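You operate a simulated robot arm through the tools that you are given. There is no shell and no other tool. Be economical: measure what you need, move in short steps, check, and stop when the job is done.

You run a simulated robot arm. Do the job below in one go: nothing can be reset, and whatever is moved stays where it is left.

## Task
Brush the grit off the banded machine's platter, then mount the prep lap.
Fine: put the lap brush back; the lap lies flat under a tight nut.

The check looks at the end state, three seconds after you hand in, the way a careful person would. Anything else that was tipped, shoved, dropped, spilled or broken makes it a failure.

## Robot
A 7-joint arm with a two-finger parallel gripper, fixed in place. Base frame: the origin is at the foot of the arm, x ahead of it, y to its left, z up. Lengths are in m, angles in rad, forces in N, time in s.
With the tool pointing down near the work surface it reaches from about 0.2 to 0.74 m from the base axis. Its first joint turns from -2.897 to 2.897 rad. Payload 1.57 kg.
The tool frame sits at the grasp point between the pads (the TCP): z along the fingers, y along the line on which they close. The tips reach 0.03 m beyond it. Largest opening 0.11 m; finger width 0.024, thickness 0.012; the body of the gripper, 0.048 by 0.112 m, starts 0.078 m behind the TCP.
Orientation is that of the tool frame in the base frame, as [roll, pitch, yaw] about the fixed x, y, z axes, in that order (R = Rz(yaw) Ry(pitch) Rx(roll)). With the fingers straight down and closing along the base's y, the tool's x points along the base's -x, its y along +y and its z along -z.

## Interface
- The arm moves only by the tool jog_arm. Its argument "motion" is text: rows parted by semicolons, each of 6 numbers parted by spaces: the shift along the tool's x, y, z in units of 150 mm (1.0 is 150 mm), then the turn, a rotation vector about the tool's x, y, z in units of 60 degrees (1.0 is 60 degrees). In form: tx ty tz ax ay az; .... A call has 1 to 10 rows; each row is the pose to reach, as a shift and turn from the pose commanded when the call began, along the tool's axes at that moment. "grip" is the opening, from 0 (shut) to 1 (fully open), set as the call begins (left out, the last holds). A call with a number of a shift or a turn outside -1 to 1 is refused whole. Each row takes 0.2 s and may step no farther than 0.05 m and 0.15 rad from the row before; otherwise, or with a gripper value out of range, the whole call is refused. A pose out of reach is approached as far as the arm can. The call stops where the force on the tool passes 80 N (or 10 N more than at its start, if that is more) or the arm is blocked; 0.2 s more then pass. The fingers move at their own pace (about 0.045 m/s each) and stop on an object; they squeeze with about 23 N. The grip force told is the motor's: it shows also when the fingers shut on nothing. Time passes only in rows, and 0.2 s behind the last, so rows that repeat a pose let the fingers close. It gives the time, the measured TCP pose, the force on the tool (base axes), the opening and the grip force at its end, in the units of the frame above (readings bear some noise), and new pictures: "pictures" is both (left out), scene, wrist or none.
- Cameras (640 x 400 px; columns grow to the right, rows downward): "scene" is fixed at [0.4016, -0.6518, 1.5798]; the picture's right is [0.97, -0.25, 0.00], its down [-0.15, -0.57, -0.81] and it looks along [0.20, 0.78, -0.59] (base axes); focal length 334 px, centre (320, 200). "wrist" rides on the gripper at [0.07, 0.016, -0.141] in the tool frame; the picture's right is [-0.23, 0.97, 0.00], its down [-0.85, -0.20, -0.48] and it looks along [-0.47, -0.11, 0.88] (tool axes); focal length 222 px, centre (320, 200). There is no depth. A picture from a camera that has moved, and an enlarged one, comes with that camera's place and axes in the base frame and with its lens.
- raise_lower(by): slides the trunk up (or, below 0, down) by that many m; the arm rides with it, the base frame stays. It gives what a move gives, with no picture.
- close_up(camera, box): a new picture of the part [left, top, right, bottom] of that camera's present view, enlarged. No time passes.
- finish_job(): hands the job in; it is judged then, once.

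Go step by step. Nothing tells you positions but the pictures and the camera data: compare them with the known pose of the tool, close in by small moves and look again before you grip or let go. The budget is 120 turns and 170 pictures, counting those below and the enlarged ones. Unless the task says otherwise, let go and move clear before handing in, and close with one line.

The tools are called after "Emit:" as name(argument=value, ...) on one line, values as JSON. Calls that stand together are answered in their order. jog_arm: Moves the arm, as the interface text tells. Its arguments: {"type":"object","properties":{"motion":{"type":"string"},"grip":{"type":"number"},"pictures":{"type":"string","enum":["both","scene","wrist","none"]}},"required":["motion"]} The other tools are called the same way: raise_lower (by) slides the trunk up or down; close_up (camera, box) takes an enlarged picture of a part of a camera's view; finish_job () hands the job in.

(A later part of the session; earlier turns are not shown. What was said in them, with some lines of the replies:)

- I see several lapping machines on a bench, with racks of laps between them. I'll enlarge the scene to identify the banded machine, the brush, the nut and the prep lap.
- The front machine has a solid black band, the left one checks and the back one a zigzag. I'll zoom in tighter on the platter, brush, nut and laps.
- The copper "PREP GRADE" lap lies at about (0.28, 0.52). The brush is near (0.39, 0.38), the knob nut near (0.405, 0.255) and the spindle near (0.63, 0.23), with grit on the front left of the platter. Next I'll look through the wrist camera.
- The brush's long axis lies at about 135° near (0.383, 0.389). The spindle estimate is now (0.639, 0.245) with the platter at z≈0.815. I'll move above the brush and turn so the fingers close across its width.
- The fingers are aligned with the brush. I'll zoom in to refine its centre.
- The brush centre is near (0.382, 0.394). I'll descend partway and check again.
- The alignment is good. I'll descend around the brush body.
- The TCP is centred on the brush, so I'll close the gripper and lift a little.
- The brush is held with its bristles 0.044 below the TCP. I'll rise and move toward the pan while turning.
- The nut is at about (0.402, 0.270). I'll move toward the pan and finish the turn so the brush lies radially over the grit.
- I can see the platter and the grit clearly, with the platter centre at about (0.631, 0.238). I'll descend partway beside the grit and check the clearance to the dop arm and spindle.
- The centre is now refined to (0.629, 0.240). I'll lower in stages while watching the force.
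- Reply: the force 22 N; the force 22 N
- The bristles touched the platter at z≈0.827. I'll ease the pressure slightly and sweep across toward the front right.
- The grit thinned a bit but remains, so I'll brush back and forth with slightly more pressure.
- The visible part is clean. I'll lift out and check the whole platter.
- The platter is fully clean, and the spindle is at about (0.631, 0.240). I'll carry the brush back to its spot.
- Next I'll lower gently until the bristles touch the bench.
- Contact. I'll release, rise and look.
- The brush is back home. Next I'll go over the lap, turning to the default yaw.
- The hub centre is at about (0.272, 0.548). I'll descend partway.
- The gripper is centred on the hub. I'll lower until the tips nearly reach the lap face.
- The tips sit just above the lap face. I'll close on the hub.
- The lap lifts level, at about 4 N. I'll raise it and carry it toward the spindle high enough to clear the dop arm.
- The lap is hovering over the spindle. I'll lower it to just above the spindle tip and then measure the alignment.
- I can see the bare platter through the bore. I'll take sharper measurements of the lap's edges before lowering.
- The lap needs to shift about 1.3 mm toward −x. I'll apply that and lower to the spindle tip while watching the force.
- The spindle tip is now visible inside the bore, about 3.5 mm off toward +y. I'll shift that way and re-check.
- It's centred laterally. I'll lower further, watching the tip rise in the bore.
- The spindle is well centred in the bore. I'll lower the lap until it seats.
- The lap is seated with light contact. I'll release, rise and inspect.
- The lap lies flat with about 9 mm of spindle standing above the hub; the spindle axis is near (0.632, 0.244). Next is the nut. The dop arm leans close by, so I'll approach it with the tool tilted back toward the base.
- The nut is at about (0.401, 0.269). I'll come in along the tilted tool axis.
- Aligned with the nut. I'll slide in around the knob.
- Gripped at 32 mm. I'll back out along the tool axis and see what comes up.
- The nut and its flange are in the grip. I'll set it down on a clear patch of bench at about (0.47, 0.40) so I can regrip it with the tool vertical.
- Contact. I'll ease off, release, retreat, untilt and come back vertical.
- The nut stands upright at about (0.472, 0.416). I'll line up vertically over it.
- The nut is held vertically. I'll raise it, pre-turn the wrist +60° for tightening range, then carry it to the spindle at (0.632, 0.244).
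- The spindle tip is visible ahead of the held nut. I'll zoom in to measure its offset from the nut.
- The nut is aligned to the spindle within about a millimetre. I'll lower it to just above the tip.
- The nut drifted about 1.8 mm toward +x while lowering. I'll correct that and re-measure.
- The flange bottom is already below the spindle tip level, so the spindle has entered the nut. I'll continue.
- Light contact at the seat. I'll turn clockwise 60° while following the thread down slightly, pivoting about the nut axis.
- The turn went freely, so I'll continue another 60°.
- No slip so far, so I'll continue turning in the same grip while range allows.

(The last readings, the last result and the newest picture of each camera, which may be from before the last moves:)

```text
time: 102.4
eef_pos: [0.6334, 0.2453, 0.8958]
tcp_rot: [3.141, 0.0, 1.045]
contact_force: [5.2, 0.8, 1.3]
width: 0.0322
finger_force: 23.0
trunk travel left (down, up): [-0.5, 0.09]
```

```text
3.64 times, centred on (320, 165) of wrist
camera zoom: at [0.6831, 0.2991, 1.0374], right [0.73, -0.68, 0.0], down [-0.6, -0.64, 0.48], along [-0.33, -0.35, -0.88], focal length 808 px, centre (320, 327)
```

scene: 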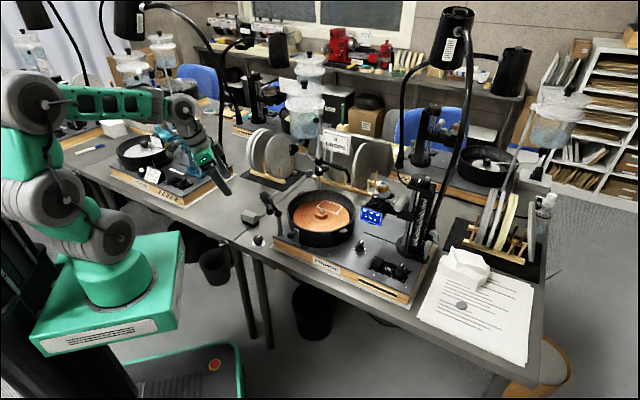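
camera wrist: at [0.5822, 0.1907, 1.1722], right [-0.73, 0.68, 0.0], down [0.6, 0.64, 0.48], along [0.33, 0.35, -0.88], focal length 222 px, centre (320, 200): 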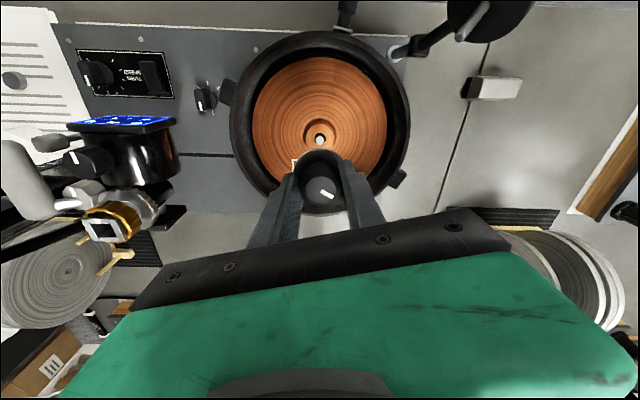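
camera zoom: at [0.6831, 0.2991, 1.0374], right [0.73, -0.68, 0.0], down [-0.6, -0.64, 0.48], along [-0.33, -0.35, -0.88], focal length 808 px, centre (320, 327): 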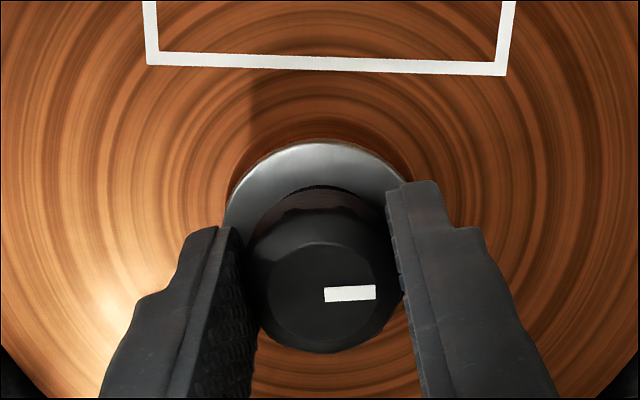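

The mark slipped about 30° in the grip, so the nut is now resisting. I'll turn a bit more to confirm it has seized.

Emit:
jog_arm(motion="0 0.002 0 0 0 0.14;-0.001 0.004 0 0 0 0.28;-0.001 0.006 0 0 0 0.42;-0.002 0.007 0 0 0 0.5;-0.002 0.007 0 0 0 0.5", pictures="none")

Emit:
close_up(camera="wrist", box=[260, 110, 380, 220])

Emit:
close_up(camera="scene", box=[308, 190, 338, 220])

```text
time: 103.6
eef_pos: [0.6347, 0.2447, 0.8944]
tcp_rot: [3.138, 0.004, 0.542]
contact_force: [-9.6, -4.9, 0.4]
width: 0.0322
finger_force: 22.6
trunk travel left (down, up): [-0.5, 0.09]
```

```text
3.64 times, centred on (320, 165) of wrist
camera zoom: at [0.7034, 0.2686, 1.0369], right [0.31, -0.95, 0.0], down [-0.83, -0.27, 0.48], along [-0.46, -0.15, -0.88], focal length 808 px, centre (320, 327)
```

zoom: 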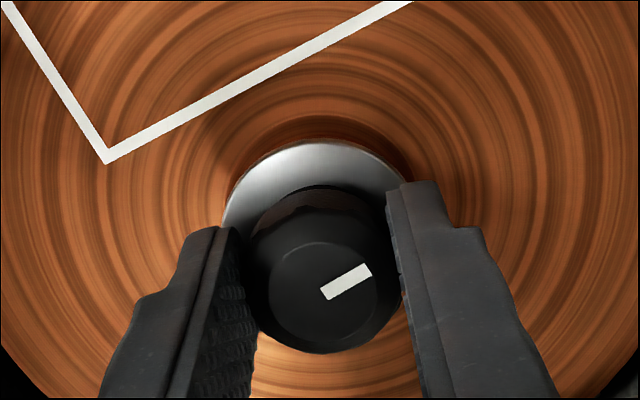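

```text
13.33 times, centred on (323, 205) of scene
camera zoom: at [0.4016, -0.6518, 1.5798], right [0.97, -0.25, 0.0], down [-0.15, -0.57, -0.81], along [0.2, 0.78, -0.59], focal length 4449 px, centre (280, 133)
```

zoom: 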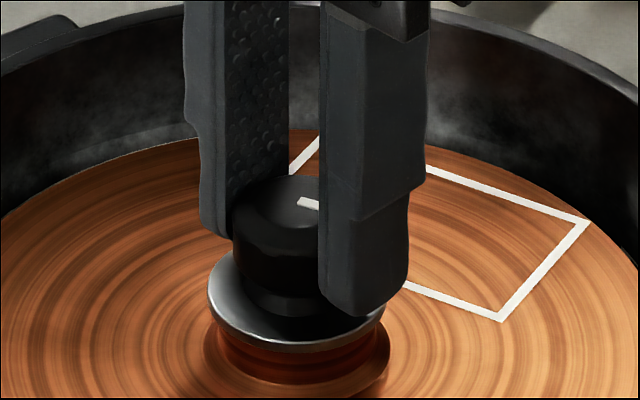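

The last turn was all slip, so the nut is tight and the lap hasn't moved. I'll relax, release and rise straight up.

Emit:
jog_arm(motion="-0.008 0 0 0 0 0;-0.008 0 0 0 0 0", pictures="none")

Emit:
jog_arm(motion="0 0 0 0 0 0;0 0 0 0 0 0;0 0 0 0 0 0;0 0 0 0 0 0;0 0 0 0 0 0", grip=0.7, pictures="none")

Emit:
jog_arm(motion="0 0 -0.15 0 0 0;0 0 -0.4 0 0 0;0 0 -0.7 0 0 0;0 0 -1 0 0 0;0 0 -1 0 0 0", pictures="both")

Emit:
close_up(camera="scene", box=[285, 175, 365, 240])

Emit:
close_up(camera="wrist", box=[220, 60, 440, 220])

```text
time: 104.2
eef_pos: [0.634, 0.2457, 0.8955]
tcp_rot: [3.139, -0.002, 0.526]
contact_force: [5.2, 2.3, -2.9]
width: 0.0317
finger_force: 23.0
trunk travel left (down, up): [-0.5, 0.09]
```

```text
time: 105.4
eef_pos: [0.6339, 0.2452, 0.8958]
tcp_rot: [3.138, 0.0, 0.525]
contact_force: [-0.2, -0.8, 0.6]
width: 0.0769
finger_force: 0.0
trunk travel left (down, up): [-0.5, 0.09]
```

```text
time: 106.6
eef_pos: [0.6342, 0.2437, 1.0461]
tcp_rot: [-3.142, -0.002, 0.523]
contact_force: [-0.4, 0.4, -0.2]
width: 0.077
finger_force: 0.1
trunk travel left (down, up): [-0.5, 0.09]
camera wrist: at [0.7024, 0.2661, 1.1875], right [0.29, -0.96, 0.0], down [-0.84, -0.26, 0.48], along [-0.46, -0.14, -0.88], focal length 222 px, centre (320, 200)
```

scene: 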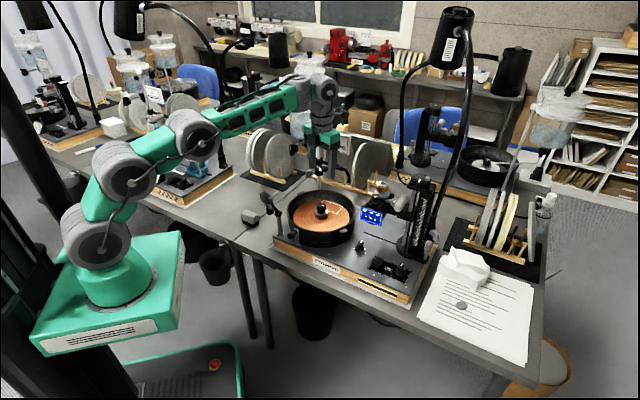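
wrist: 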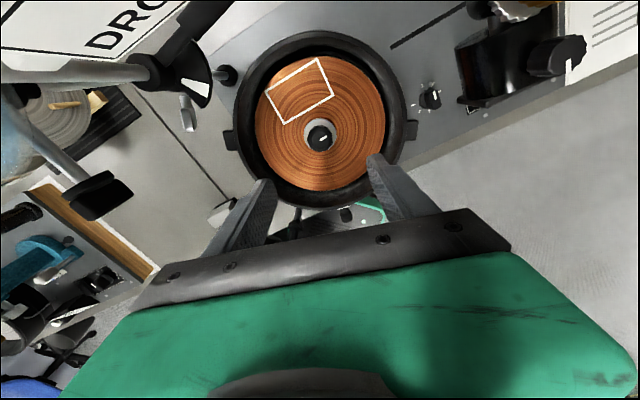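

```text
6.15 times, centred on (325, 208) of scene
camera zoom: at [0.4016, -0.6518, 1.5798], right [0.97, -0.25, 0.0], down [-0.15, -0.57, -0.81], along [0.2, 0.78, -0.59], focal length 2053 px, centre (289, 154)
```

zoom: 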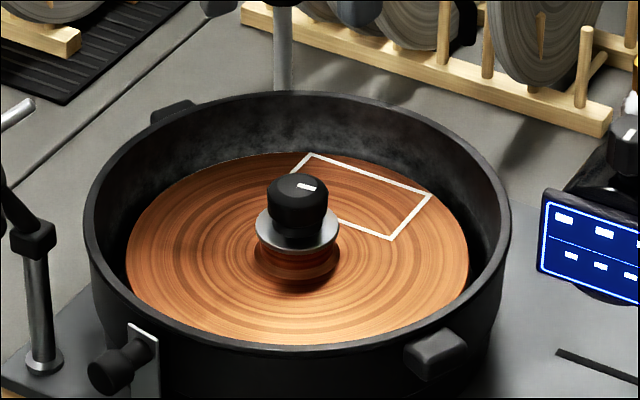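

```text
2.50 times, centred on (330, 140) of wrist
camera zoom: at [0.7024, 0.2661, 1.1875], right [0.29, -0.96, 0.0], down [-0.84, -0.26, 0.48], along [-0.46, -0.14, -0.88], focal length 555 px, centre (295, 350)
```

zoom: 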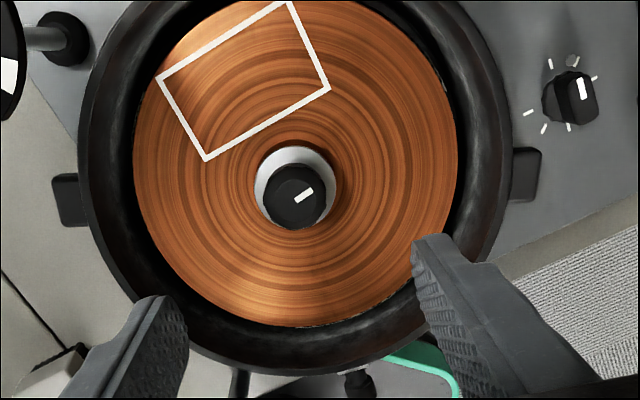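

The nut sits squarely on the hub, the lap is flat, and the brush is home. I'll move clear.

Emit:
jog_arm(motion="0 0 -0.2 0 0 0;-0.2 -0.05 -0.3 0 0 0;-0.45 -0.1 -0.3 0 0 0;-0.68 -0.16 -0.3 0 0 0;-0.68 -0.16 -0.3 0 0 0", pictures="scene")

Emit:
close_up(camera="scene", box=[190, 160, 400, 290])

```text
time: 107.8
eef_pos: [0.5341, 0.2148, 1.0903]
tcp_rot: [3.141, 0.001, 0.525]
contact_force: [-0.4, 0.2, -0.4]
width: 0.0769
finger_force: 0.1
trunk travel left (down, up): [-0.5, 0.09]
```

scene: 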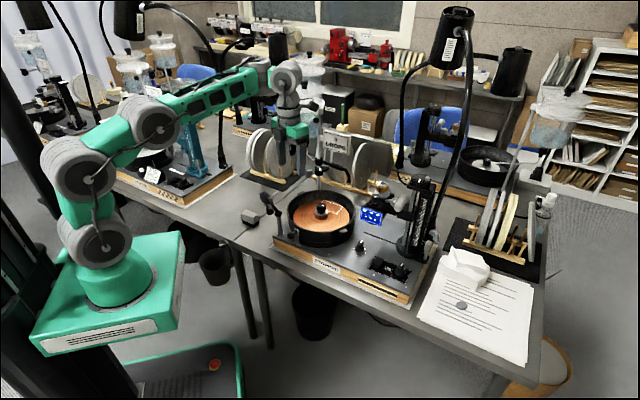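

```text
3.05 times, centred on (295, 225) of scene
camera zoom: at [0.4016, -0.6518, 1.5798], right [0.97, -0.25, 0.0], down [-0.15, -0.57, -0.81], along [0.2, 0.78, -0.59], focal length 1017 px, centre (396, 124)
```

zoom: 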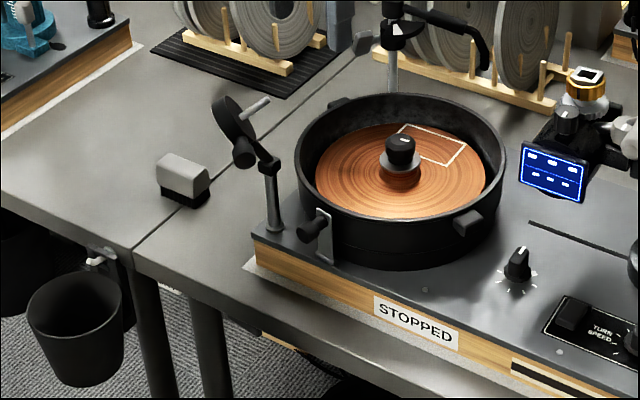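

Everything is in place and the arm is clear, so I'm handing in.

Emit:
finish_job()

```text
The job is handed in.
```

The banded machine's platter is brushed clean, the lap brush is back in its place, and the prep lap lies flat on the spindle under a tightened nut.
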